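You operate a simulated robot arm through the tools that you are given. There is no shell and no other tool. Be economical: measure what you need, move in short steps, check, and stop when the job is done.

The job below is to be done with a simulated robot arm. You get a single attempt, and the scene is never put back.

JOB
Warm the steam line up and open the red wheel to FULL.
Fine: black knob to 1.5 bar, blue drain valve open till the tube is empty, only then wheel to WARM; once the lamp is green shut the drain, then FULL; no knock.

Only the result counts: the job must be done as asked and must still hold three seconds after the hand-in. Knocking over, shifting, dropping, spilling or breaking anything else fails it.

ROBOT AND FRAMES
A 7-joint arm with a fingered hand, fixed in place. Base frame: the origin is at the foot of the arm, x ahead of it, y to its left, z up. Lengths are in cm, angles in rad, forces in N, time in s.
Its first joint turns from -2.897 to 2.897 rad. Payload 4 kg.
The tool frame sits at the grasp point between the pads (the TCP): z along the fingers, y along the line on which they close. The tips reach 3 cm beyond it. Largest opening 10.4 cm; the body of the gripper starts 3.5 cm behind the TCP. The gripper is a hand of 4 fingers: y runs from the thumb to the fingers, the wrist lies at [-1.5, -11.3, -19] in the tool frame, and closing takes about 1.5 s.
Orientation is that of the tool frame in the base frame, as [roll, pitch, yaw] about the fixed x, y, z axes, in that order (R = Rz(yaw) Ry(pitch) Rx(roll)). With the fingers straight down and the wrist toward the robot, the tool's x, y and z point along [0, 1, 0], [1, 0, 0] and [0, 0, -1] of the base frame.

CONTROLS
- The arm moves only by the tool send_rows. Its arguments are lists of equal length, an entry for each row: "dp": the shift along the base's x, y, z in units of 20 mm (1.0 is 20 mm), a list of three; "rotation": the turn, a rotation vector about the base's x, y, z in units of 4 degrees (1.0 is 4 degrees), a list of three. In form: {"dp": [[tx, ty, tz], ...], "rotation": [[rx, ry, rz], ...]}. A call has 1 to 10 rows; each row shifts and turns the commanded pose from where the row before left it. "fingers" is the closure, from 0 (fully open) to 1 (shut), set as the call begins (left out, the last holds). A call with a number of a shift or a turn outside -1 to 1 is refused whole. A row lasts 0.2 s, in which the tool goes at most 5 cm and 0.15 rad; a call with a longer step from one row to the next is refused whole, and so is a gripper value outside its range. Where a pose cannot be reached the arm comes as near as it can. A force on the tool above 70 N (or 10 N above the force at the start of the call, whichever is more), or a blocked arm, ends the call early, and 0.2 s more pass. The fingers move at their own pace (about 15.3 cm/s each) and stop on an object; they squeeze with about 23 N. The grip force told is the motor's: it shows also when the fingers shut on nothing. Time passes only in rows, and 0.2 s behind the last, so rows that do not move let the fingers close. The reply holds the time, the measured pose of the TCP, the force on the tool along the base axes, the opening and the grip force, in the units named above and with some noise, with the torque about the TCP (base axes, N m) and any sound that the robot's microphone picked up.
- Cameras (640 x 400 px; columns grow to the right, rows downward): "scene" is fixed at [21.96, 64.93, 169.91]; the picture's right is [-0.75, -0.66, 0.00], its down [-0.38, 0.43, -0.82] and it looks along [0.54, -0.61, -0.58] (base axes); focal length 332 px, centre (320, 200). "wrist" rides on the gripper at [6.1, -9.2, -13] in the tool frame; the picture's right is [-0.81, 0.28, -0.52], its down [-0.53, -0.71, 0.46] and it looks along [-0.24, 0.64, 0.72] (tool axes); focal length 275 px, centre (320, 200). There is no depth. A picture from a camera that has moved, and an enlarged one, comes with that camera's place and axes in the base frame and with its lens.
- capture(camera): a new picture of that camera. It takes no simulated time.
- curl_fingers(index, middle, ring, thumb_bend, thumb_turn): sets how far each is bent, from 0 (flat) to 1 (curled in); at 0.3 the hand is open as for a grip, at 0.7 the pads meet at the TCP. One left out holds its place. A second passes; each finger stops where it meets its share of the squeeze, and holds until it gets a number again. A gripper value or a shape takes the hand back. It gives what a move gives, with no picture; readings hold the bend of each and the force on the fingers (four entries, about 0 where the hand has none), thumb and palm. thumb_turn goes from beside the hand (0) to across from the fingers (1), as for a grip.
- set_grasp(shape): the hand has 4 fingers and takes this shape, open, in about a second: jaw (thumb against the fingers, like two jaws); tri (thumb and two fingers); tip (a fingertip pinch); poke (one finger out to press); point (the index stretched); flat (the hand flat); cup (the hand cupped); fist (a fist). The gripper value then closes the fingers along that shape, each until it touches; the sizes above hold for jaw. It gives what a move gives, with no picture.
- zoom(camera, box): a new picture of the part [left, top, right, bottom] of that camera's present view, enlarged. It takes no simulated time.
- close_job(): hands the job in; it is judged then, once.

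Go step by step. Nothing tells you positions but the pictures and the camera data: compare them with the known pose of the tool, close in by small moves and look again before you grip or let go. The budget is 120 turns and 68 pictures, counting those below and the enlarged ones. Unless the task says otherwise, let go and move clear before handing in.

The tools are called after "Emit:" as name(argument=value, ...) on one line, values as JSON. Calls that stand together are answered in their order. send_rows: Moves the arm, as the interface text tells. Its arguments: {"type":"object","properties":{"dp":{"type":"array","items":{"type":"array","items":{"type":"number"}}},"rotation":{"type":"array","items":{"type":"array","items":{"type":"number"}}},"fingers":{"type":"number"}},"required":["dp","rotation"]} The other tools are called the same way: set_grasp (shape) gives the hand a shape; curl_fingers (index, middle, ring, thumb_bend, thumb_turn) moves the fingers one by one; capture (camera) takes a picture; zoom (camera, box) takes an enlarged picture of a part of a camera's view; close_job () hands the job in.

At the start:

```text
time: 0.0
eef_pos: [41.74, -21.78, 129.67]
ee_rot: [-3.14, 0.001, 1.57]
wrist_force: [0.1, -0.1, -0.7]
torque: [-0.02, -0.04, 0.02]
opening: 10.36
grip_force: 0.1
shape: jaw
bend: [0.3, 0.3, 0.3, 0.3, 0.98]
finger forces: [0.0, 0.1, 0.0, 0.0, 0.0, 0.0]
```

scene: 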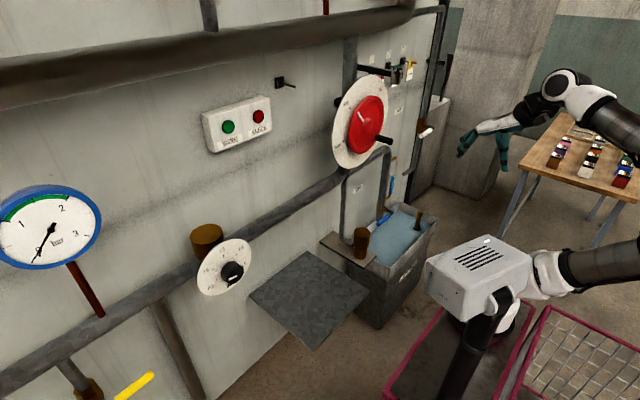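
wrist: 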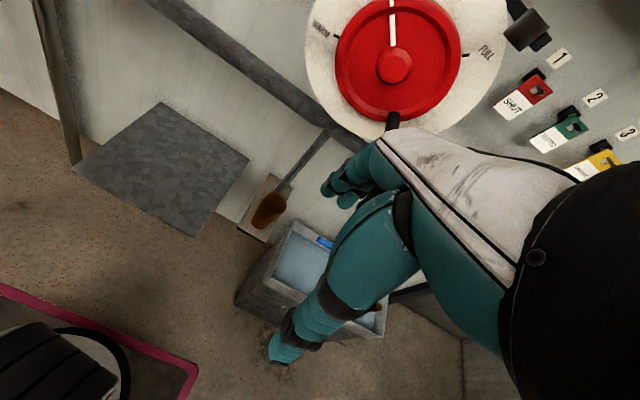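

The panel is a wall with a gauge, a black knob, a red wheel with a dial, a lamp box and a blue valve near a tank. I'll zoom in on the parts first.

Emit:
zoom(camera="scene", box=[320, 50, 460, 260])

Emit:
zoom(camera="scene", box=[0, 180, 280, 400])

Emit:
zoom(camera="scene", box=[180, 60, 320, 160])

```text
1.90 times, centred on (390, 155) of scene
camera zoom: at [21.96, 64.93, 169.91], right [-0.75, -0.66, 0.0], down [-0.38, 0.43, -0.82], along [0.54, -0.61, -0.58], focal length 632 px, centre (187, 286)
```

zoom: 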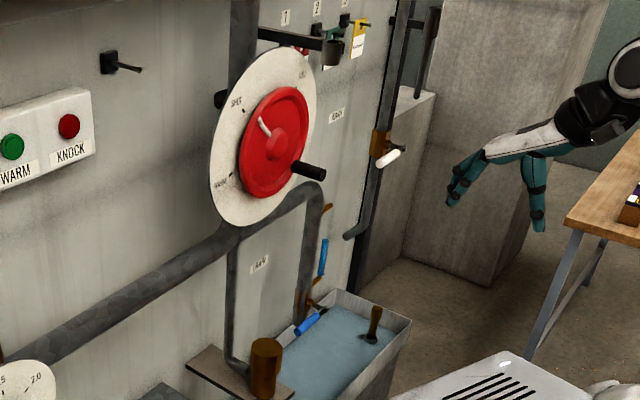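

```text
1.82 times, centred on (140, 290) of scene
camera zoom: at [21.96, 64.93, 169.91], right [-0.75, -0.66, 0.0], down [-0.38, 0.43, -0.82], along [0.54, -0.61, -0.58], focal length 604 px, centre (647, 36)
```

zoom: 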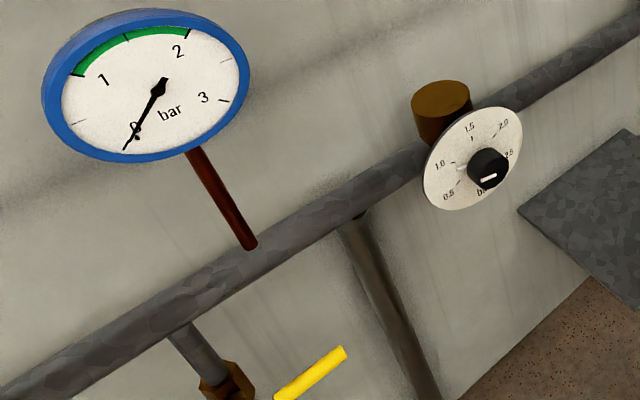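

```text
4.00 times, centred on (250, 110) of scene
camera zoom: at [21.96, 64.93, 169.91], right [-0.75, -0.66, 0.0], down [-0.38, 0.43, -0.82], along [0.54, -0.61, -0.58], focal length 1328 px, centre (600, 560)
```

zoom: 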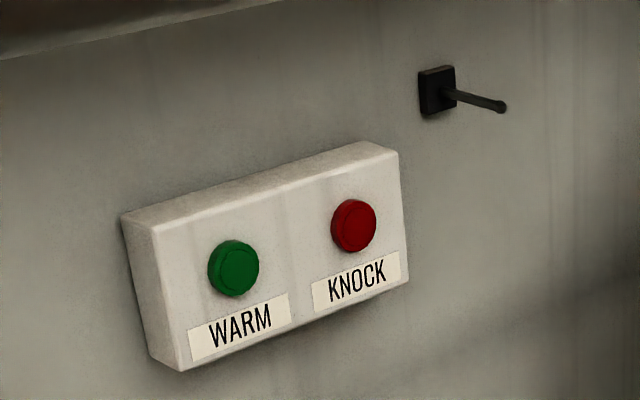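

The wheel hub is around (80, -24.5, 126), and the wall stands ahead at constant x. I need closer views of the dial, drain valve and tube.

Emit:
zoom(camera="scene", box=[325, 65, 405, 180])

Emit:
zoom(camera="scene", box=[320, 150, 440, 270])

Emit:
zoom(camera="wrist", box=[290, 0, 640, 200])

Emit:
zoom(camera="scene", box=[340, 30, 450, 140])

```text
3.48 times, centred on (365, 122) of scene
camera zoom: at [21.96, 64.93, 169.91], right [-0.75, -0.66, 0.0], down [-0.38, 0.43, -0.82], along [0.54, -0.61, -0.58], focal length 1154 px, centre (164, 470)
```

zoom: 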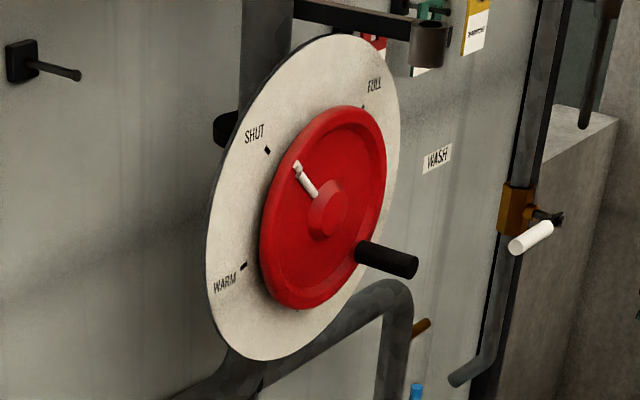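

```text
3.33 times, centred on (380, 210) of scene
camera zoom: at [21.96, 64.93, 169.91], right [-0.75, -0.66, 0.0], down [-0.38, 0.43, -0.82], along [0.54, -0.61, -0.58], focal length 1106 px, centre (120, 167)
```

zoom: 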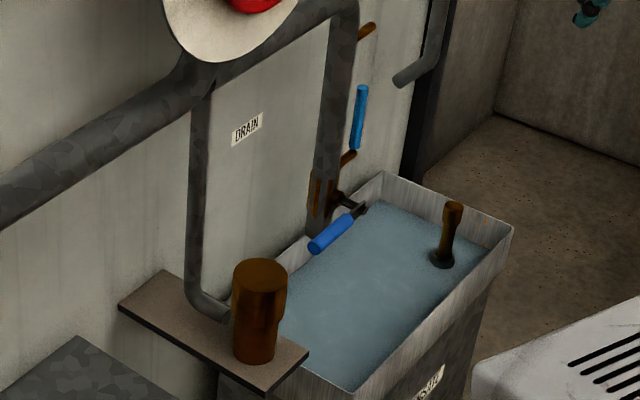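

```text
1.83 times, centred on (465, 100) of wrist
camera zoom: at [32.64, -15.73, 142.7], right [0.28, -0.81, 0.52], down [-0.71, -0.53, -0.46], along [0.64, -0.24, -0.72], focal length 503 px, centre (55, 383)
```

zoom: 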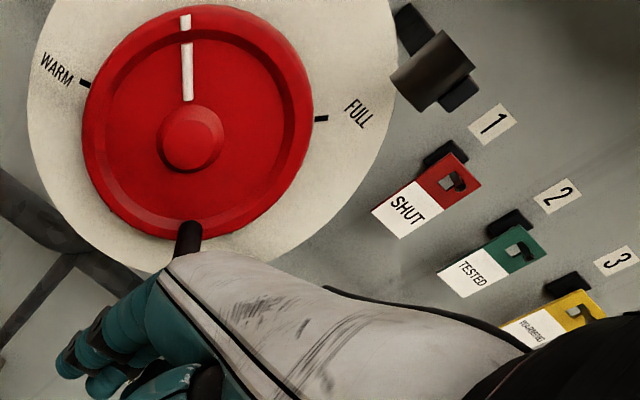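

```text
3.64 times, centred on (395, 85) of scene
camera zoom: at [21.96, 64.93, 169.91], right [-0.75, -0.66, 0.0], down [-0.38, 0.43, -0.82], along [0.54, -0.61, -0.58], focal length 1207 px, centre (47, 618)
```

zoom: 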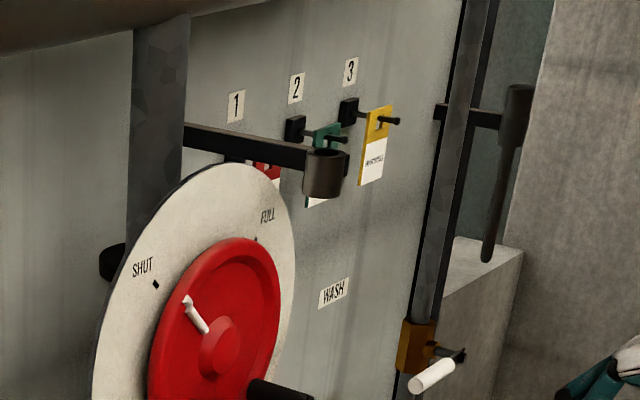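

The dial reads SHUT at 135°, WARM at 195° and FULL at 45°, so the wheel opens counter-clockwise with its handle now at about -45°. I'll move left toward the black knob, tilting the hand forward to see it better.

Emit:
send_rows(dp=[[0, 1, 0], [0, 1, 0], [0, 1, 0], [0, 1, 0], [0, 1, 0], [0, 1, 0], [0, 1, 0], [0, 1, 0], [0, 1, 0], [0, 1, 0]], rotation=[[0, -1, 0], [0, -1, 0], [0, -1, 0], [0, -1, 0], [0, -1, 0], [0, -1, 0], [0, -1, 0], [0, -1, 0], [0, -1, 0], [0, -1, 0]])

Emit:
send_rows(dp=[[0, 1, -0.7], [0, 1, -0.7], [0, 1, -0.7], [0, 1, -0.7], [0, 1, -0.7], [0, 1, -0.7], [0, 1, -0.7], [0, 1, -0.7], [0, 1, -0.7], [0, 1, -0.7]], rotation=[[0, -1, 0], [0, 0, 0], [0, 0, 0], [0, 0, 0], [0, 0, 0], [0, 0, 0], [0, 0, 0], [0, 0, 0], [0, 0, 0], [0, 0, 0]])

Emit:
capture(camera="wrist")

```text
time: 2.2
eef_pos: [41.79, -1.71, 129.65]
ee_rot: [2.442, -0.001, 1.574]
wrist_force: [1.2, -0.2, 0.5]
torque: [0.03, -0.01, 0.0]
opening: 10.38
grip_force: 0.0
shape: jaw
bend: [0.3, 0.3, 0.3, 0.3, 0.98]
finger forces: [0.0, 0.0, 0.0, 0.1, 0.1, 0.1]
```

```text
time: 3.1
eef_pos: [41.89, 3.97, 125.47]
ee_rot: [2.374, -0.017, 1.566]
wrist_force: [-6.0, -14.6, 1.6]
torque: [0.59, 0.12, 2.71]
opening: 10.38
grip_force: 0.0
shape: jaw
bend: [0.3, 0.3, 0.3, 0.3, 0.98]
finger forces: [0.0, 0.0, 0.0, 0.0, 0.0, 0.0]
out of reach, approached as far as the arm can: row 4
stopped in row 4: the force on the tool passed its limit (the readings are from after the stop); the commanded pose is now the measured one
```

```text
58 pictures are left
camera wrist: at [26.25, 10.16, 128.65], right [-0.16, -0.82, 0.55], down [-0.2, -0.52, -0.83], along [0.97, -0.25, -0.08], focal length 275 px, centre (320, 200)
```

wrist: 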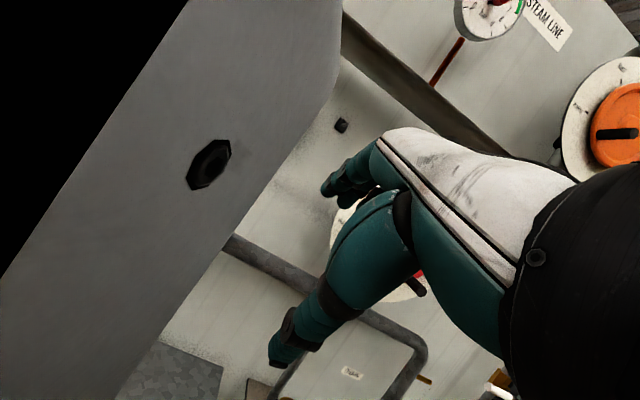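

Something stopped the arm in row 4, and a large grey surface sits close on the left of the wrist view. I'll check the scene camera.

Emit:
capture(camera="scene")

```text
57 pictures are left
```

scene: 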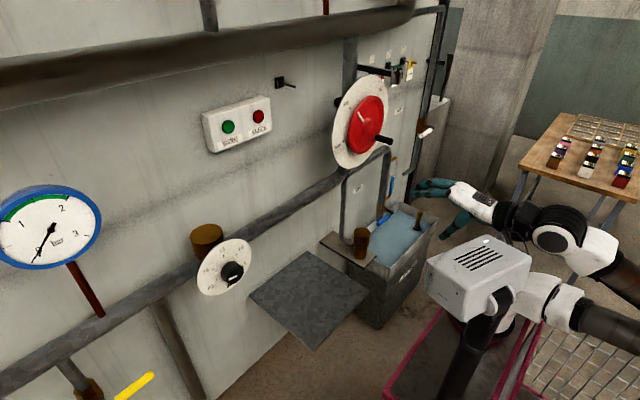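

The white vented box near (30, 12, 125) is a fixed obstacle, and the wrist touched it. I'll back off, rise, and look at it from above before planning a way around.

Emit:
send_rows(dp=[[0, -1, 0.5], [0, -1, 0.5], [0, -1, 1], [0, 0, 1], [0, 0, 1], [0, 0, 1], [0, 0, 1], [0, 0, 1], [0, 0, 1], [0, 0, 1]], rotation=[[0, 0, 0], [0, 1, 0], [0, 1, 0], [0, 1, 0], [0, 1, 0], [0, 1, 0], [0, 1, 0], [0, 1, 0], [0, 1, 0], [0, 1, 0]])

Emit:
capture(camera="wrist")

Emit:
zoom(camera="scene", box=[400, 150, 640, 400])

```text
time: 5.3
eef_pos: [41.8, -2.07, 143.46]
ee_rot: [3.004, -0.01, 1.559]
wrist_force: [0.9, -0.5, -1.2]
torque: [0.03, -0.02, 0.0]
opening: 10.38
grip_force: 0.0
shape: jaw
bend: [0.3, 0.3, 0.3, 0.3, 0.98]
finger forces: [0.0, 0.2, 0.0, 0.0, 0.0, 0.1]
```

```text
56 pictures are left
camera wrist: at [31.09, 4.12, 155.22], right [0.19, -0.82, 0.54], down [-0.65, -0.52, -0.55], along [0.73, -0.25, -0.63], focal length 275 px, centre (320, 200)
```

wrist: 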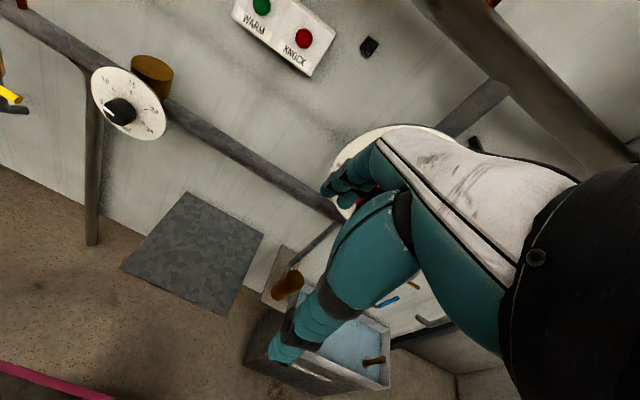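

```text
1.60 times, centred on (520, 275) of scene
camera zoom: at [21.96, 64.93, 169.91], right [-0.75, -0.66, 0.0], down [-0.38, 0.43, -0.82], along [0.54, -0.61, -0.58], focal length 531 px, centre (0, 80)
```

zoom: 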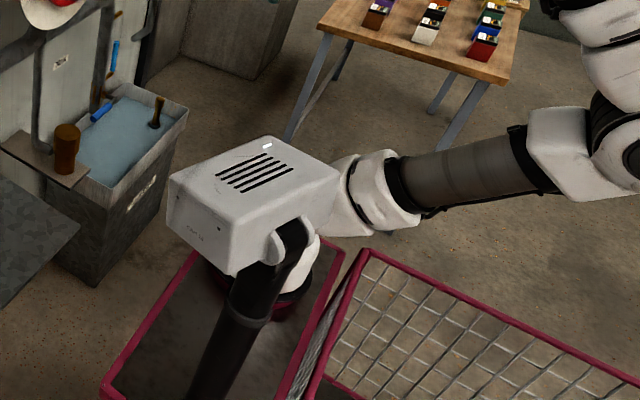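

The knob triangulates to about (79, 34.8, 104). I'll go over the box, forward first and then left, tilting the fingers toward the wall.

Emit:
send_rows(dp=[[1, 0, 0.3], [1, 0, 0.3], [1, 0, 0], [1, 0, 0], [1, 0, 0], [1, 0, 0], [1, 0, 0], [0.5, 1, 0], [0, 1, 0], [0, 1, 0]], rotation=[[0, -1, 0], [0, -1, 0], [0, -1, 0], [0, -1, 0], [0, -1, 0], [0, -1, 0], [0, -1, 0], [0, -1, 0], [0, -1, 0], [0, -1, 0]])

Emit:
send_rows(dp=[[0, 1, 0], [0, 1, 0], [0, 1, 0], [0, 1, 0], [0, 1, 0], [0, 1, -0.5], [0, 1, -0.5], [0, 1, -1], [0, 1, -1], [0, 1, -1]], rotation=[[0, -1, 0], [0, -1, 0], [0, -1, 0], [0, -1, 0], [0, -1, 0], [0, -1, 0], [0, -1, 0], [0, -1, 0], [0, 0, 0], [0, 0, 0]])

Emit:
capture(camera="wrist")

Emit:
capture(camera="scene")

```text
time: 7.5
eef_pos: [56.92, 4.21, 144.63]
ee_rot: [2.306, -0.016, 1.566]
wrist_force: [1.3, 0.0, -0.3]
torque: [0.01, 0.01, 0.04]
opening: 10.37
grip_force: 0.0
shape: jaw
bend: [0.3, 0.3, 0.3, 0.3, 0.98]
finger forces: [0.1, 0.1, 0.1, 0.1, 0.1, 0.0]
```

```text
time: 9.3
eef_pos: [53.0, 10.84, 151.49]
ee_rot: [1.606, -0.191, 1.533]
wrist_force: [0.1, -0.5, -0.8]
torque: [0.02, 0.01, -0.01]
opening: 10.4
grip_force: 0.0
shape: jaw
bend: [0.3, 0.3, 0.3, 0.3, 0.98]
finger forces: [0.0, 0.1, 0.0, 0.0, 0.1, 0.1]
stopped in row 8: the arm was blocked; the commanded pose is now the measured one
```

```text
54 pictures are left
camera wrist: at [39.98, 19.09, 144.03], right [-0.54, -0.83, 0.13], down [0.41, -0.4, -0.82], along [0.73, -0.39, 0.56], focal length 275 px, centre (320, 200)
```

wrist: 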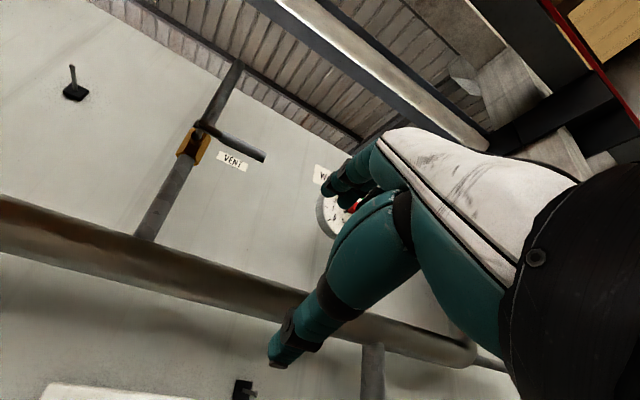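

```text
53 pictures are left
```

scene: 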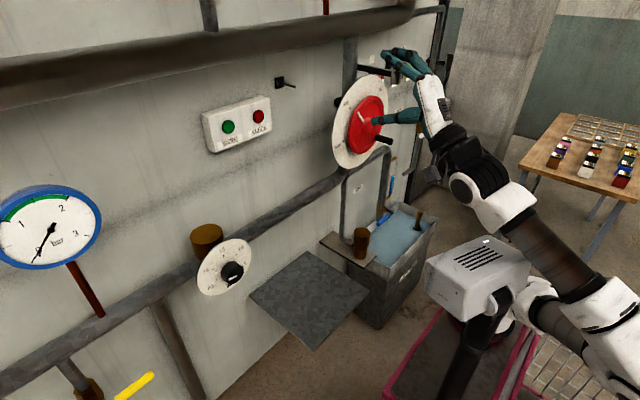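

The arm ran into its own joint limits while bunched up close to its shoulder. Before replanning, I'll look at the knob's dial and pointer.

Emit:
zoom(camera="scene", box=[185, 230, 265, 300])

Emit:
send_rows(dp=[[0.5, -1, 0], [1, -0.5, 0], [1, 0, 0], [1, 0, 0], [1, 0, 0], [0, 0, 0], [0, 0, 0], [0, 0, 0], [0, 0, 0], [0, 0, 0]], rotation=[[0, 1, 0], [0, 1, 0], [0, 1, 0], [0, 1, 0], [0, 1, 0], [0, 1, 0], [0, 1, 0], [0, 1, 0], [0, 1, 0], [0, 1, 0]])

```text
5.71 times, centred on (225, 265) of scene
camera zoom: at [21.96, 64.93, 169.91], right [-0.75, -0.66, 0.0], down [-0.38, 0.43, -0.82], along [0.54, -0.61, -0.58], focal length 1897 px, centre (863, -171)
```

zoom: 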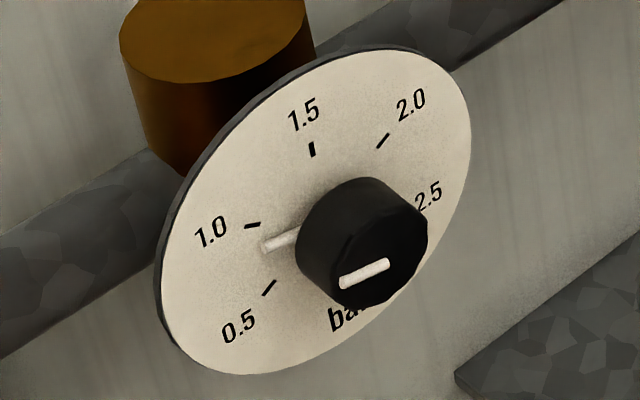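

```text
time: 11.5
eef_pos: [61.97, 7.91, 151.2]
ee_rot: [2.315, -0.119, 1.415]
wrist_force: [0.8, -0.2, 0.5]
torque: [0.02, -0.01, -0.01]
opening: 10.38
grip_force: 0.1
shape: jaw
bend: [0.3, 0.3, 0.3, 0.3, 0.98]
finger forces: [0.0, 0.0, 0.1, 0.0, 0.0, 0.1]
```

The knob stands at about 0.9, so it needs roughly 80° clockwise; its front is at about (77.5, 35.5, 104). I'll go forward and left with the hand only half tilted, keeping clear of the shoulder.

Emit:
send_rows(dp=[[0.5, 1, -0.4], [0.5, 1, -0.4], [0.5, 1, -0.4], [0.5, 1, -0.4], [0, 1, -0.4], [0, 1, -0.4], [0, 1, -0.4], [0, 1, -0.4], [0, 1, -0.4], [0, 1, -0.4]], rotation=[[0, 0, 0], [0, 0, 0], [0, 0, 0], [0, 0, 0], [0, 0, 0], [0, 0, 0], [0, 0, 0], [0, 0, 0], [0, 0, 0], [0, 0, 0]])

Emit:
capture(camera="scene")

```text
time: 13.7
eef_pos: [66.18, 27.81, 143.22]
ee_rot: [2.312, -0.12, 1.417]
wrist_force: [0.4, -0.3, 0.0]
torque: [-0.01, 0.0, 0.04]
opening: 10.4
grip_force: 0.0
shape: jaw
bend: [0.3, 0.3, 0.3, 0.3, 0.98]
finger forces: [0.0, 0.0, 0.0, 0.0, 0.0, 0.0]
```

```text
51 pictures are left
```

scene: 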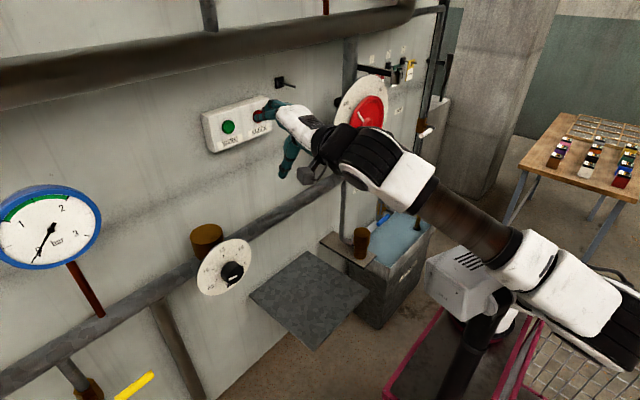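

This worked, and the arm now reaches over its shoulder. Next I descend in front of the knob, still staying off the wall.

Emit:
send_rows(dp=[[-0.3, 0.4, -1], [-0.3, 0.4, -1], [-0.3, 0.4, -1], [-0.3, 0.4, -1], [-0.3, 0.4, -1], [-0.3, 0.4, -1], [-0.3, 0.4, -1], [-0.3, 0.4, -1], [0, 0.3, -1], [0, 0.3, -1]], rotation=[[0, 0, 0.3], [0, 0, 0.3], [0, 0, 0.3], [0, 0, 0.3], [0, 0, 0.3], [0, 0, 0.3], [0, 0, 0.3], [0, 0, 0], [0, 0, 0], [0, 0, 0]])

Emit:
capture(camera="scene")

```text
time: 15.5
eef_pos: [61.04, 30.5, 139.3]
ee_rot: [2.167, -0.25, 1.564]
wrist_force: [0.7, -0.4, -0.1]
torque: [0.01, 0.02, 0.01]
opening: 10.39
grip_force: 0.1
shape: jaw
bend: [0.3, 0.3, 0.3, 0.3, 0.98]
finger forces: [0.0, 0.0, 0.0, 0.1, 0.1, 0.0]
stopped in row 8: the arm was blocked; the commanded pose is now the measured one
```

```text
50 pictures are left
```

scene: 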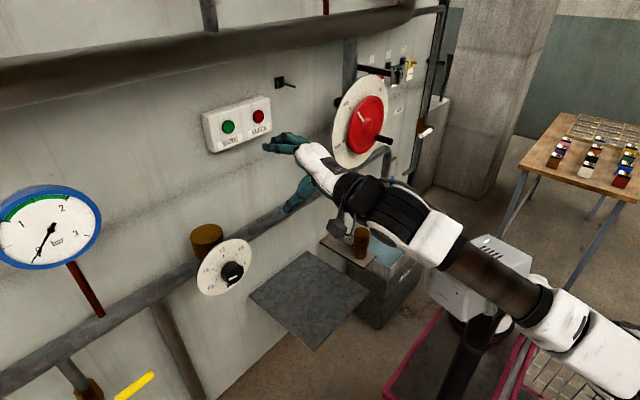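

The forearm is resting on the shoulder box when it comes over the top. I'll retreat, go to the right side, descend there and swing left in front of the box instead.

Emit:
send_rows(dp=[[0.5, -0.5, 1], [0.5, -1, 1], [0.3, -1, 0.5], [0, -1, 0], [0, -1, 0], [0, -1, 0], [0, -1, 0], [0, -1, 0], [0, -1, 0], [0, -1, 0]], rotation=[[0, 1, 0], [0, 1, 0], [0, 1, 0], [0, 0, 0], [0, 0, 0], [0, 0, 0], [0, 0, 0], [0, 0, 0], [0, 0, 0], [0, 0, 0]])

Emit:
send_rows(dp=[[0, -1, 0], [0, -1, 0], [0, -1, 0], [0, -1, 0], [0, -1, 0], [0, -1, 0], [0, -1, 0], [0, -1, 0], [-0.5, -1, -0.5], [-0.5, -1, -0.5]], rotation=[[0, 0, 0], [0, 0, 0], [0, 0, 0], [0, 0, 0], [0, 0, 0], [0, 0, 0], [0, 0, 0], [0, 0, 0], [0, 0, 0], [0, 0, 0]])

Emit:
send_rows(dp=[[-0.5, 0, -1], [0, 0, -1], [0, 0, -1], [0, 0, -1], [0, 0, -1], [0, 0, -1], [0, 0, -1], [0, 0, -1], [0, 0, -1], [0, 0, -1]], rotation=[[0, 0, 0], [0, 0, 0], [0, 0, 0], [0, 0, 0], [0, 0, 0], [0, 0, 0], [0, 0, 0], [0, 0, 0], [0, 0, 0], [0, 0, 0]])

Emit:
capture(camera="scene")

```text
time: 17.7
eef_pos: [63.64, 11.66, 144.23]
ee_rot: [2.382, -0.243, 1.512]
wrist_force: [-0.2, 0.3, 0.3]
torque: [-0.03, 0.01, -0.01]
opening: 10.4
grip_force: 0.0
shape: jaw
bend: [0.3, 0.3, 0.3, 0.3, 0.98]
finger forces: [0.1, 0.0, 0.1, 0.0, 0.0, 0.1]
```

```text
time: 19.9
eef_pos: [61.8, -8.29, 142.33]
ee_rot: [2.383, -0.243, 1.51]
wrist_force: [0.3, 0.3, 0.9]
torque: [-0.01, 0.0, -0.02]
opening: 10.39
grip_force: 0.2
shape: jaw
bend: [0.3, 0.3, 0.3, 0.3, 0.98]
finger forces: [0.1, 0.0, 0.0, 0.0, 0.1, 0.0]
```

```text
time: 22.1
eef_pos: [61.59, -8.4, 126.51]
ee_rot: [2.385, -0.244, 1.511]
wrist_force: [0.1, 0.0, 0.6]
torque: [0.01, -0.02, -0.01]
opening: 10.39
grip_force: 0.0
shape: jaw
bend: [0.3, 0.3, 0.3, 0.3, 0.98]
finger forces: [0.1, 0.0, 0.0, 0.1, 0.0, 0.0]
out of reach, approached as far as the arm can: row 8, 9, 10
```

```text
49 pictures are left
```

scene: 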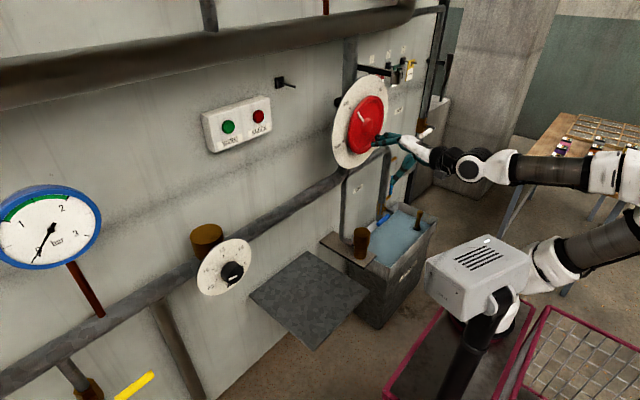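

The wrist joint limits this posture. A roll with the palm facing left, wrist to the right of the target, should suit the knob better, so I go back to fingers down and then yaw by +90°.

Emit:
send_rows(dp=[[0, 0, 1], [0, 0, 1], [0, 0, 1], [0, 0, 1], [0, 0, 1], [0, 0, 0.5], [0, 0, 0], [0, 0, 0], [0, 0, 0], [0, 0, 0]], rotation=[[-0.7, 1, 0], [-0.7, 1, 0], [-0.7, 1, 0], [-0.7, 1, 0], [-0.7, 1, 0], [0, 1, 0.2], [0, 1, 0.2], [0, 1, 0.2], [0, 1, 0.2], [0, 1, 0.1]])

Emit:
send_rows(dp=[[0, 0, 0], [0, 0, 0], [0, 0, 0], [0, 0, 0], [0, 0, 0], [0, 0, 0], [0, 0, 0], [0, 0, 0], [0, 0, 0], [0, 0, 0]], rotation=[[0, 0, 1], [0, 0, 1], [0, 0, 1], [0, 0, 1], [0, 0, 1], [0, 0, 1], [0, 0, 1], [0, 0, 1], [0, 0, 1], [0, 0, 1]])

Emit:
send_rows(dp=[[0, 1, 0], [0, 1, 0], [0, 1, 0], [0, 1, 0], [0, 1, 0], [0, 1, 0], [0, 1, 0], [0, 1, 0], [0, 1, 0], [0, 1, 0]], rotation=[[0, 0, 1], [0, 0, 1], [0, 0, 1], [0, 0, 1], [0, 0, 1], [0, 0, 1], [0, 0, 1], [0, 0, 1], [0, 0, 1], [0, 0, 1]])

Emit:
capture(camera="scene")

```text
time: 24.3
eef_pos: [61.68, -8.4, 137.48]
ee_rot: [3.061, 0.049, 1.553]
wrist_force: [-0.6, 1.0, -0.7]
torque: [0.03, -0.01, -0.02]
opening: 10.38
grip_force: 0.1
shape: jaw
bend: [0.3, 0.3, 0.3, 0.3, 0.98]
finger forces: [0.0, 0.0, 0.1, 0.0, 0.0, 0.0]
```

```text
time: 26.5
eef_pos: [61.72, -8.34, 137.42]
ee_rot: [3.061, 0.048, 2.249]
wrist_force: [-0.1, -0.4, 1.0]
torque: [-0.01, -0.01, 0.0]
opening: 10.39
grip_force: 0.0
shape: jaw
bend: [0.3, 0.3, 0.3, 0.3, 0.98]
finger forces: [0.0, 0.1, 0.0, 0.1, 0.1, 0.1]
```

```text
time: 28.7
eef_pos: [61.66, 11.53, 137.32]
ee_rot: [3.061, 0.049, 2.951]
wrist_force: [0.3, 0.1, -0.1]
torque: [0.01, 0.02, 0.01]
opening: 10.4
grip_force: 0.1
shape: jaw
bend: [0.3, 0.3, 0.3, 0.3, 0.98]
finger forces: [0.1, 0.0, 0.1, 0.0, 0.0, 0.0]
```

```text
48 pictures are left
```

scene: 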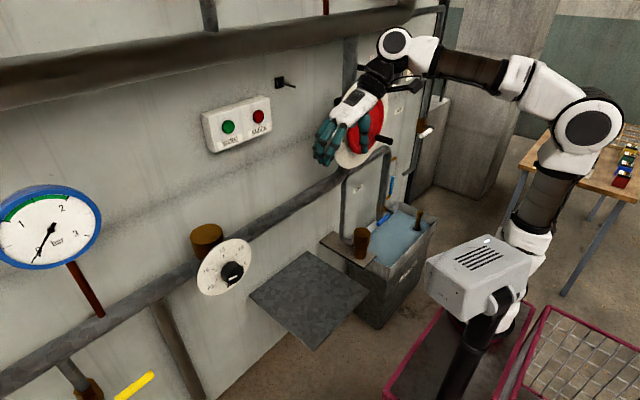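

The elbow is now high and clear. Continuing left and down toward the front of the knob.

Emit:
send_rows(dp=[[0, 1, 0], [0, 1, 0], [0, 1, 0], [0, 1, 0], [0, 1, 0], [0, 1, -0.5], [0, 1, -1], [0, 1, -1], [0, 1, -1], [0, 1, -1]], rotation=[[0, 0, 1], [0, 0, 1], [0, 0, 0.7], [0, 0, 0], [0, 0, 0], [0, 0, 0], [0, 0, 0], [0, 0, 0], [0, 0, 0], [0, 0, 0]])

Emit:
send_rows(dp=[[0, 0.5, -1], [0, 0.5, -1], [0, 0.5, -1], [0, 0, -1], [0, 0, -1], [0, 0, -0.5], [0, 0, -0.5], [0, 0, -0.5], [0, 0, 0], [0, 0, 0]], rotation=[[0, -1, 0], [0, -1, 0], [0, -1, 0], [0, -1, 0], [0, -1, 0], [0, -1, 0], [0, -1, 0], [0, -1, 0], [0, -1, 0], [0, -1, 0]])

Emit:
capture(camera="scene")

Emit:
capture(camera="wrist")

```text
time: 30.9
eef_pos: [61.67, 31.45, 128.65]
ee_rot: [3.059, 0.049, 3.136]
wrist_force: [-0.1, 0.7, -0.2]
torque: [0.06, -0.04, 0.0]
opening: 10.38
grip_force: 0.0
shape: jaw
bend: [0.3, 0.3, 0.3, 0.3, 0.98]
finger forces: [0.0, 0.1, 0.0, 0.1, 0.0, 0.0]
```

```text
time: 33.1
eef_pos: [61.94, 34.59, 115.39]
ee_rot: [3.061, 0.711, 3.132]
wrist_force: [-0.3, -0.1, -0.8]
torque: [0.0, 0.02, 0.02]
opening: 10.41
grip_force: 0.1
shape: jaw
bend: [0.3, 0.3, 0.3, 0.3, 0.98]
finger forces: [0.1, 0.1, 0.0, 0.0, 0.1, 0.0]
```

```text
47 pictures are left
```

scene: 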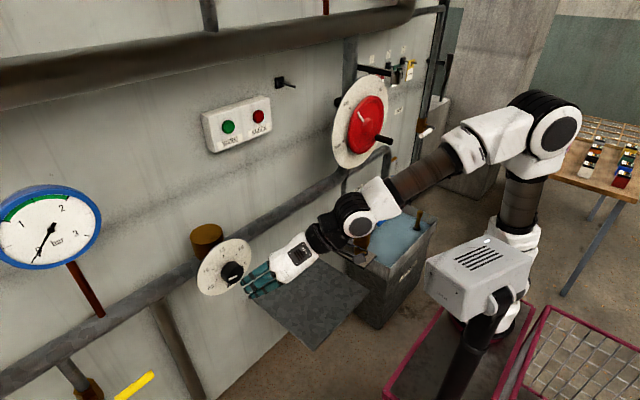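

```text
46 pictures are left
camera wrist: at [49.23, 24.48, 120.69], right [0.26, 0.23, 0.94], down [0.73, -0.68, -0.04], along [0.63, 0.7, -0.35], focal length 275 px, centre (320, 200)
```

wrist: 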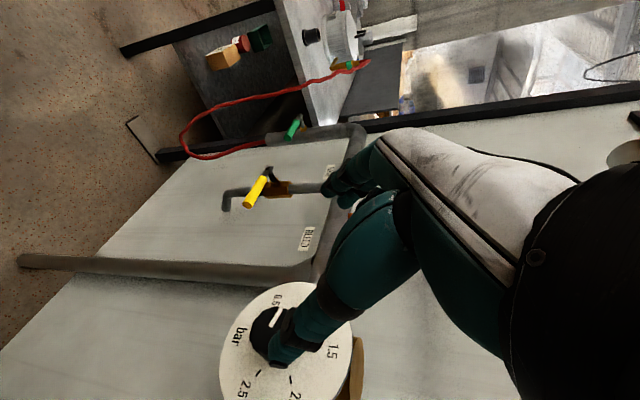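

The posture is good and the knob centre is confirmed at about (77.5, 35.3, 103.6). Now I finish tilting forward and pre-roll by -40°, staying back from the wall.

Emit:
send_rows(dp=[[-0.2, 0, -0.3], [-0.2, 0, -0.3], [-0.2, 0, -0.3], [-0.2, 0, -0.3], [-0.2, 0, -0.3], [0, 0, -0.3], [0, 0, -0.3], [0, 0, -0.3], [0, 0, -0.3], [0, 0, -0.3]], rotation=[[0, -1, 0], [0, -1, 0], [0, -1, 0], [0, -1, 0], [0, -1, 0], [0, -1, 0], [0, -1, 0], [0, -1, 0], [0, -1, 0], [0, -1, 0]])

Emit:
send_rows(dp=[[0, 0, -0.3], [0, 0, -0.3], [0, 0, -0.3], [0, 0, -0.3], [0, 0, -0.3], [0, 0, -0.3], [0, 0, 0], [0, 0, 0], [0, 0, 0], [0, 0, 0]], rotation=[[-1, 0, 0], [-1, 0, 0], [-1, 0, 0], [-1, 0, 0], [-1, 0, 0], [-1, 0, 0], [-1, 0, 0], [-1, 0, 0], [-1, 0, 0], [-1, 0, 0]])

Emit:
capture(camera="scene")

Emit:
capture(camera="wrist")

```text
time: 35.3
eef_pos: [60.87, 34.7, 109.91]
ee_rot: [3.062, 1.253, 3.137]
wrist_force: [-0.2, -1.1, 0.3]
torque: [0.0, 0.01, 0.01]
opening: 10.4
grip_force: 0.0
shape: jaw
bend: [0.3, 0.3, 0.3, 0.3, 0.98]
finger forces: [0.0, 0.0, 0.1, 0.2, 0.1, 0.1]
out of reach, approached as far as the arm can: row 1, 2, 4
```

```text
time: 37.1
eef_pos: [67.33, 28.84, 110.32]
ee_rot: [-2.126, 1.019, -2.297]
wrist_force: [0.9, 0.5, -0.2]
torque: [-0.03, 0.0, 0.02]
opening: 10.4
grip_force: 0.1
shape: jaw
bend: [0.3, 0.3, 0.3, 0.3, 0.98]
finger forces: [0.1, 0.1, 0.1, 0.1, 0.1, 0.0]
stopped in row 9: the arm was blocked; the commanded pose is now the measured one
```

```text
45 pictures are left
```

scene: 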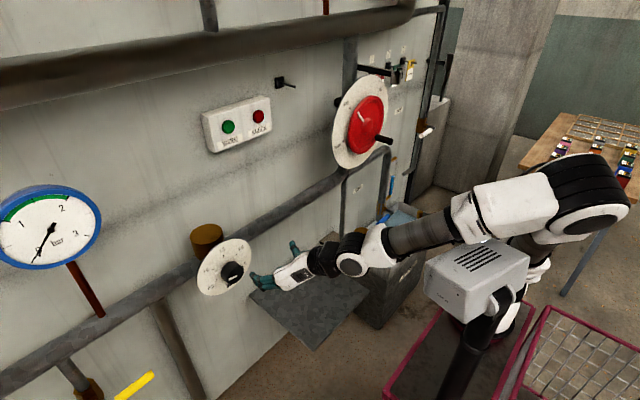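

```text
44 pictures are left
camera wrist: at [52.38, 21.13, 112.79], right [-0.18, 0.68, 0.71], down [0.55, -0.53, 0.65], along [0.82, 0.5, -0.28], focal length 275 px, centre (320, 200)
```

wrist: 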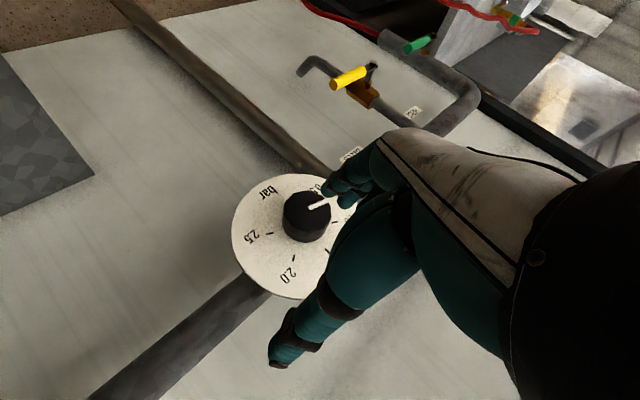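

The roll with a near-horizontal hand lowers the forearm onto the box. I'll use a steeper hand, about 50° down, with no pre-roll, and turn the knob in shorter strokes if needed.

Emit:
send_rows(dp=[[-0.3, 0.4, 0.2], [-0.3, 0.4, 0.2], [-0.2, 0.4, 0], [0, 0.4, 0], [0, 0.4, 0], [0, 0.4, 0], [0, 0.4, 0], [0, 0.4, 0], [0, 0, 0], [0, 0, 0]], rotation=[[1, 0, 0], [1, 0.3, 0], [1, 0.5, 0], [1, 0.5, 0], [1, 0.5, 0], [1, 0.5, 0], [1, 0.5, 0], [0.5, 0.5, 0], [0, 0.5, 0], [0, 0.5, 0]])

Emit:
capture(camera="wrist")

```text
time: 39.3
eef_pos: [65.64, 35.31, 110.96]
ee_rot: [3.074, 0.915, 3.035]
wrist_force: [0.4, -0.5, -0.2]
torque: [-0.04, 0.0, -0.01]
opening: 10.39
grip_force: 0.1
shape: jaw
bend: [0.3, 0.3, 0.3, 0.3, 0.98]
finger forces: [0.1, 0.1, 0.0, 0.0, 0.1, 0.0]
```

```text
43 pictures are left
camera wrist: at [51.22, 26.75, 113.74], right [0.1, 0.23, 0.97], down [0.65, -0.75, 0.12], along [0.76, 0.62, -0.22], focal length 275 px, centre (320, 200)
```

wrist: 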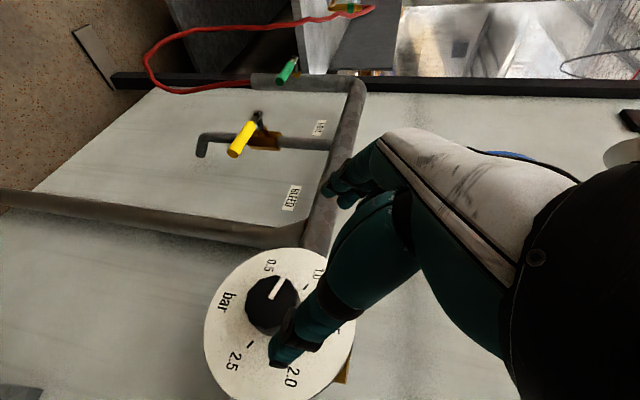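

Aligned well: the knob lies nearly along the finger direction. Approaching in two steps.

Emit:
send_rows(dp=[[0.9, 0, -0.5], [0.9, 0, -0.5], [0.9, 0, -0.5], [0.9, 0, -0.5]], rotation=[[0, 0, 0], [0, 0, 0], [0, 0, 0], [0, 0, 0]])

Emit:
capture(camera="wrist")

Emit:
zoom(camera="scene", box=[180, 200, 320, 310])

```text
time: 40.3
eef_pos: [72.81, 35.4, 107.07]
ee_rot: [3.073, 0.915, 3.033]
wrist_force: [0.5, -0.3, 0.0]
torque: [-0.01, 0.04, -0.02]
opening: 10.39
grip_force: 0.2
shape: jaw
bend: [0.3, 0.3, 0.3, 0.3, 0.98]
finger forces: [0.1, 0.0, 0.0, 0.0, 0.1, 0.0]
```

```text
42 pictures are left
camera wrist: at [58.29, 26.83, 109.85], right [0.1, 0.23, 0.97], down [0.65, -0.75, 0.12], along [0.76, 0.62, -0.22], focal length 275 px, centre (320, 200)
```

wrist: 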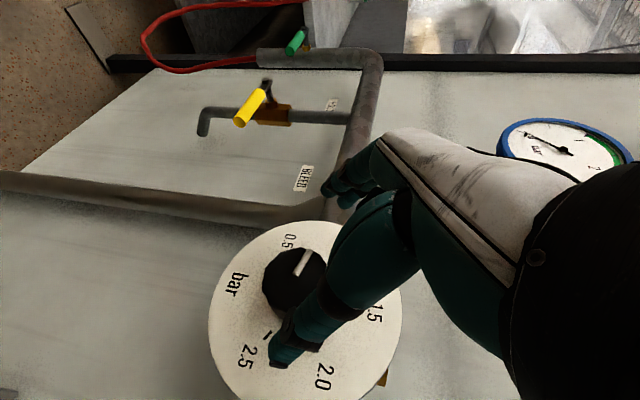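

```text
3.64 times, centred on (250, 255) of scene
camera zoom: at [21.96, 64.93, 169.91], right [-0.75, -0.66, 0.0], down [-0.38, 0.43, -0.82], along [0.54, -0.61, -0.58], focal length 1207 px, centre (574, 0)
```

zoom: 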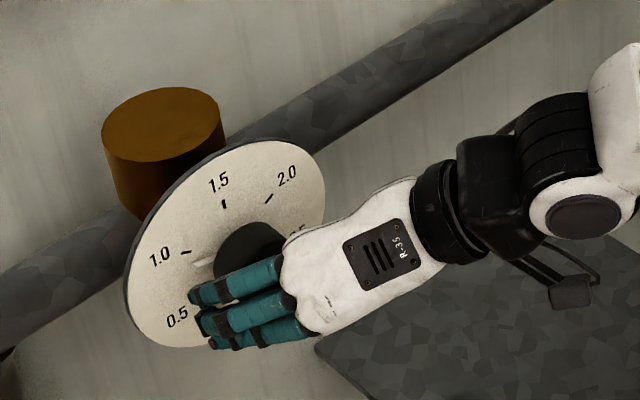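

Still clear. Last bit in, then a look before closing.

Emit:
send_rows(dp=[[0.9, -0.1, -0.4], [0.9, -0.1, -0.4], [0.9, 0, -0.4]], rotation=[[0, 0, 0], [0, 0, 0], [0, 0, 0]])

Emit:
capture(camera="wrist")

Emit:
zoom(camera="scene", box=[180, 200, 320, 310])

```text
time: 41.1
eef_pos: [78.18, 34.93, 104.69]
ee_rot: [3.075, 0.915, 3.036]
wrist_force: [-4.8, -0.8, 0.3]
torque: [0.01, -0.06, 0.25]
opening: 10.4
grip_force: 0.1
shape: jaw
bend: [0.3, 0.3, 0.3, 0.3, 0.98]
finger forces: [0.0, 0.0, 4.5, 0.0, 0.1, 0.1]
```

```text
40 pictures are left
camera wrist: at [63.8, 26.33, 107.35], right [0.1, 0.23, 0.97], down [0.65, -0.75, 0.12], along [0.76, 0.62, -0.22], focal length 275 px, centre (320, 200)
```

wrist: 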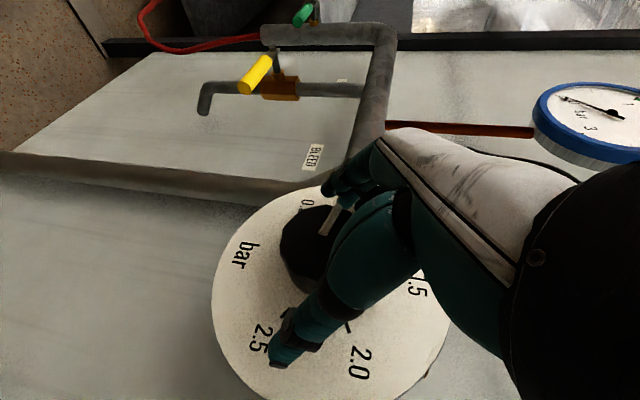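

```text
3.64 times, centred on (250, 255) of scene
camera zoom: at [21.96, 64.93, 169.91], right [-0.75, -0.66, 0.0], down [-0.38, 0.43, -0.82], along [0.54, -0.61, -0.58], focal length 1207 px, centre (574, 0)
```

zoom: 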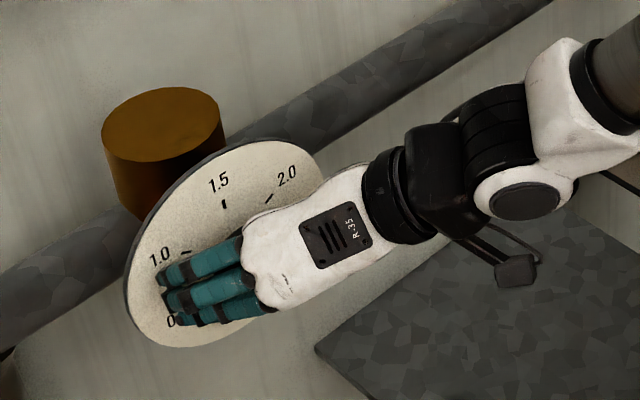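

The ring finger just touches the dial plate, so I back off half a centimetre and close on the knob.

Emit:
send_rows(dp=[[-0.35, 0, -0.25], [0, 0, 0]], rotation=[[0, 0, 0], [0, 0, 0]])

Emit:
send_rows(dp=[[0, 0, 0], [0, 0, 0], [0, 0, 0], [0, 0, 0], [0, 0, 0], [0, 0, 0], [0, 0, 0], [0, 0, 0]], rotation=[[0, 0, 0], [0, 0, 0], [0, 0, 0], [0, 0, 0], [0, 0, 0], [0, 0, 0], [0, 0, 0], [0, 0, 0]], fingers=1.0)

Emit:
zoom(camera="wrist", box=[180, 130, 480, 400])

```text
time: 41.7
eef_pos: [77.53, 34.88, 104.19]
ee_rot: [3.072, 0.916, 3.033]
wrist_force: [-0.4, -0.7, 0.3]
torque: [0.0, 0.02, -0.02]
opening: 10.4
grip_force: 0.1
shape: jaw
bend: [0.3, 0.3, 0.3, 0.3, 0.98]
finger forces: [0.1, 0.1, 0.0, 0.0, 0.0, 0.0]
```

```text
time: 43.5
eef_pos: [77.57, 35.04, 104.23]
ee_rot: [3.075, 0.916, 3.037]
wrist_force: [1.2, 0.9, -3.9]
torque: [-0.05, 0.03, 0.12]
opening: 4.3
grip_force: 22.7
shape: jaw
bend: [0.74, 0.44, 0.42, 0.73, 1.0]
finger forces: [11.4, 6.4, 2.8, 0.1, 19.9, 0.0]
```

```text
1.48 times, centred on (330, 265) of wrist
camera zoom: at [63.1, 26.32, 106.86], right [0.1, 0.23, 0.97], down [0.65, -0.75, 0.12], along [0.76, 0.62, -0.22], focal length 408 px, centre (305, 104)
```

zoom: 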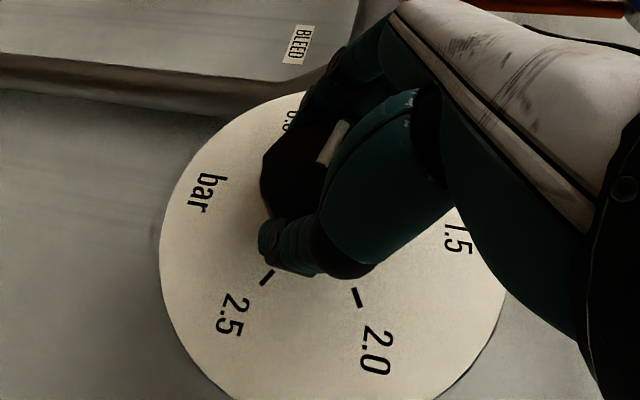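

Gripped across about 4.3 cm. Now turning clockwise, +40° about x first.

Emit:
send_rows(dp=[[0, 0, 0], [0, 0, 0], [0, 0, 0], [0, 0, 0], [0, 0, 0], [0, 0, 0], [0, 0, 0], [0, 0, 0], [0, 0, 0], [0, 0, 0]], rotation=[[1, 0, 0], [1, 0, 0], [1, 0, 0], [1, 0, 0], [1, 0, 0], [1, 0, 0], [1, 0, 0], [1, 0, 0], [1, 0, 0], [1, 0, 0]])

Emit:
zoom(camera="scene", box=[180, 220, 280, 310])

```text
time: 45.7
eef_pos: [77.64, 34.89, 104.05]
ee_rot: [2.187, 0.6, 2.397]
wrist_force: [-2.9, -0.7, -6.6]
torque: [-0.04, -0.02, 0.09]
opening: 4.27
grip_force: 22.7
shape: jaw
bend: [0.74, 0.44, 0.43, 0.73, 1.0]
finger forces: [10.9, 5.7, 3.1, 0.1, 23.9, 0.0]
```

```text
4.44 times, centred on (230, 265) of scene
camera zoom: at [21.96, 64.93, 169.91], right [-0.75, -0.66, 0.0], down [-0.38, 0.43, -0.82], along [0.54, -0.61, -0.58], focal length 1475 px, centre (720, -89)
```

zoom: 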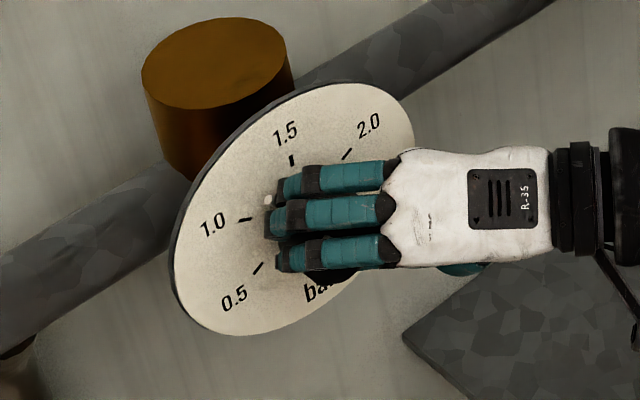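

The knob turns with the hand and the pointer is now just past 1.0. Continuing with 40° more.

Emit:
send_rows(dp=[[0, 0, 0], [0, 0, 0], [0, 0, 0], [0, 0, 0], [0, 0, 0], [0, 0, 0], [0, 0, 0], [0, 0, 0], [0, 0, 0], [0, 0, 0]], rotation=[[1, 0, 0], [1, 0, 0], [1, 0, 0], [1, 0, 0], [1, 0, 0], [1, 0, 0], [1, 0, 0], [1, 0, 0], [1, 0, 0], [1, 0, 0]])

Emit:
zoom(camera="scene", box=[180, 220, 280, 310])

```text
time: 47.9
eef_pos: [77.61, 34.93, 104.04]
ee_rot: [1.694, 0.073, 2.225]
wrist_force: [2.1, 5.2, -8.1]
torque: [-0.08, -0.09, 0.05]
opening: 4.23
grip_force: 23.6
shape: jaw
bend: [0.74, 0.45, 0.44, 0.73, 1.0]
finger forces: [10.8, 5.4, 3.3, 0.0, 24.4, 0.0]
```

```text
4.44 times, centred on (230, 265) of scene
camera zoom: at [21.96, 64.93, 169.91], right [-0.75, -0.66, 0.0], down [-0.38, 0.43, -0.82], along [0.54, -0.61, -0.58], focal length 1475 px, centre (720, -89)
```

zoom: 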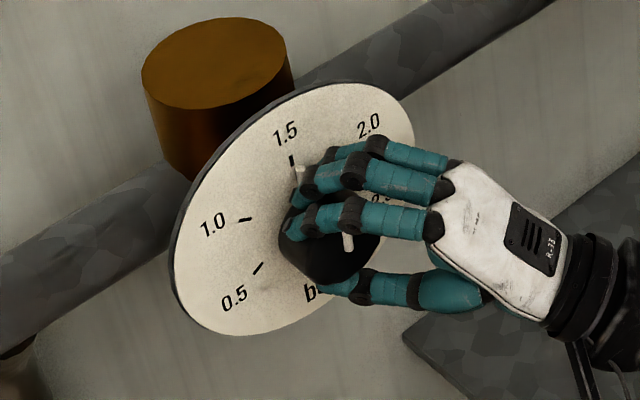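

The pointer is close to 1.5; a tighter look to judge the rest.

Emit:
zoom(camera="scene", box=[230, 245, 270, 270])

```text
16.00 times, centred on (250, 258) of scene
camera zoom: at [21.96, 64.93, 169.91], right [-0.75, -0.66, 0.0], down [-0.38, 0.43, -0.82], along [0.54, -0.61, -0.58], focal length 5311 px, centre (1440, -720)
```

zoom: 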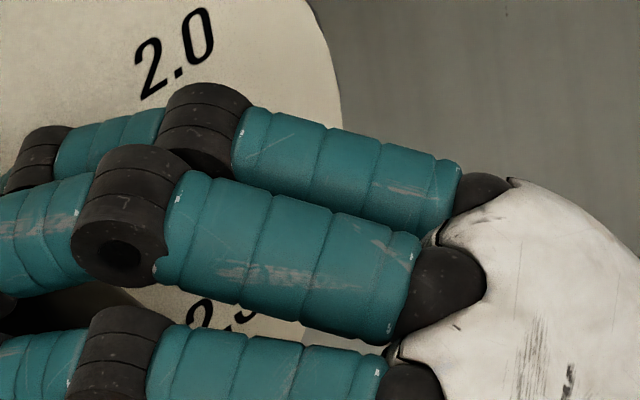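

Emit:
zoom(camera="scene", box=[212, 248, 244, 280])

```text
12.50 times, centred on (228, 264) of scene
camera zoom: at [21.96, 64.93, 169.91], right [-0.75, -0.66, 0.0], down [-0.38, 0.43, -0.82], along [0.54, -0.61, -0.58], focal length 4149 px, centre (1470, -600)
```

zoom: 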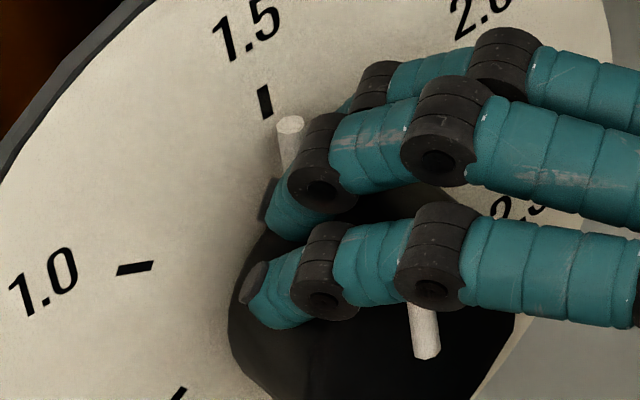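

The pointer looks about 5° past the 1.5 tick. I'll turn back 5° and recheck.

Emit:
send_rows(dp=[[0, 0, 0], [0, 0, 0]], rotation=[[-0.7, 0, 0], [-0.6, 0, 0]])

Emit:
zoom(camera="scene", box=[212, 248, 244, 280])

```text
time: 48.5
eef_pos: [77.53, 34.86, 104.16]
ee_rot: [1.75, 0.145, 2.232]
wrist_force: [5.2, 4.7, -7.2]
torque: [0.03, -0.18, 0.0]
opening: 4.26
grip_force: 23.4
shape: jaw
bend: [0.74, 0.45, 0.44, 0.73, 1.0]
finger forces: [10.8, 5.5, 3.7, 0.1, 24.7, 0.0]
```

```text
12.50 times, centred on (228, 264) of scene
camera zoom: at [21.96, 64.93, 169.91], right [-0.75, -0.66, 0.0], down [-0.38, 0.43, -0.82], along [0.54, -0.61, -0.58], focal length 4149 px, centre (1470, -600)
```

zoom: 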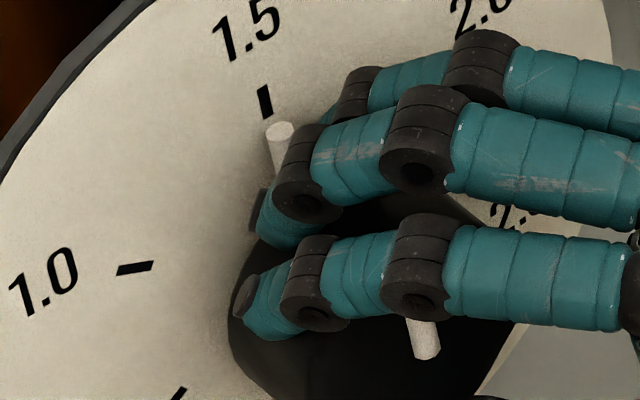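

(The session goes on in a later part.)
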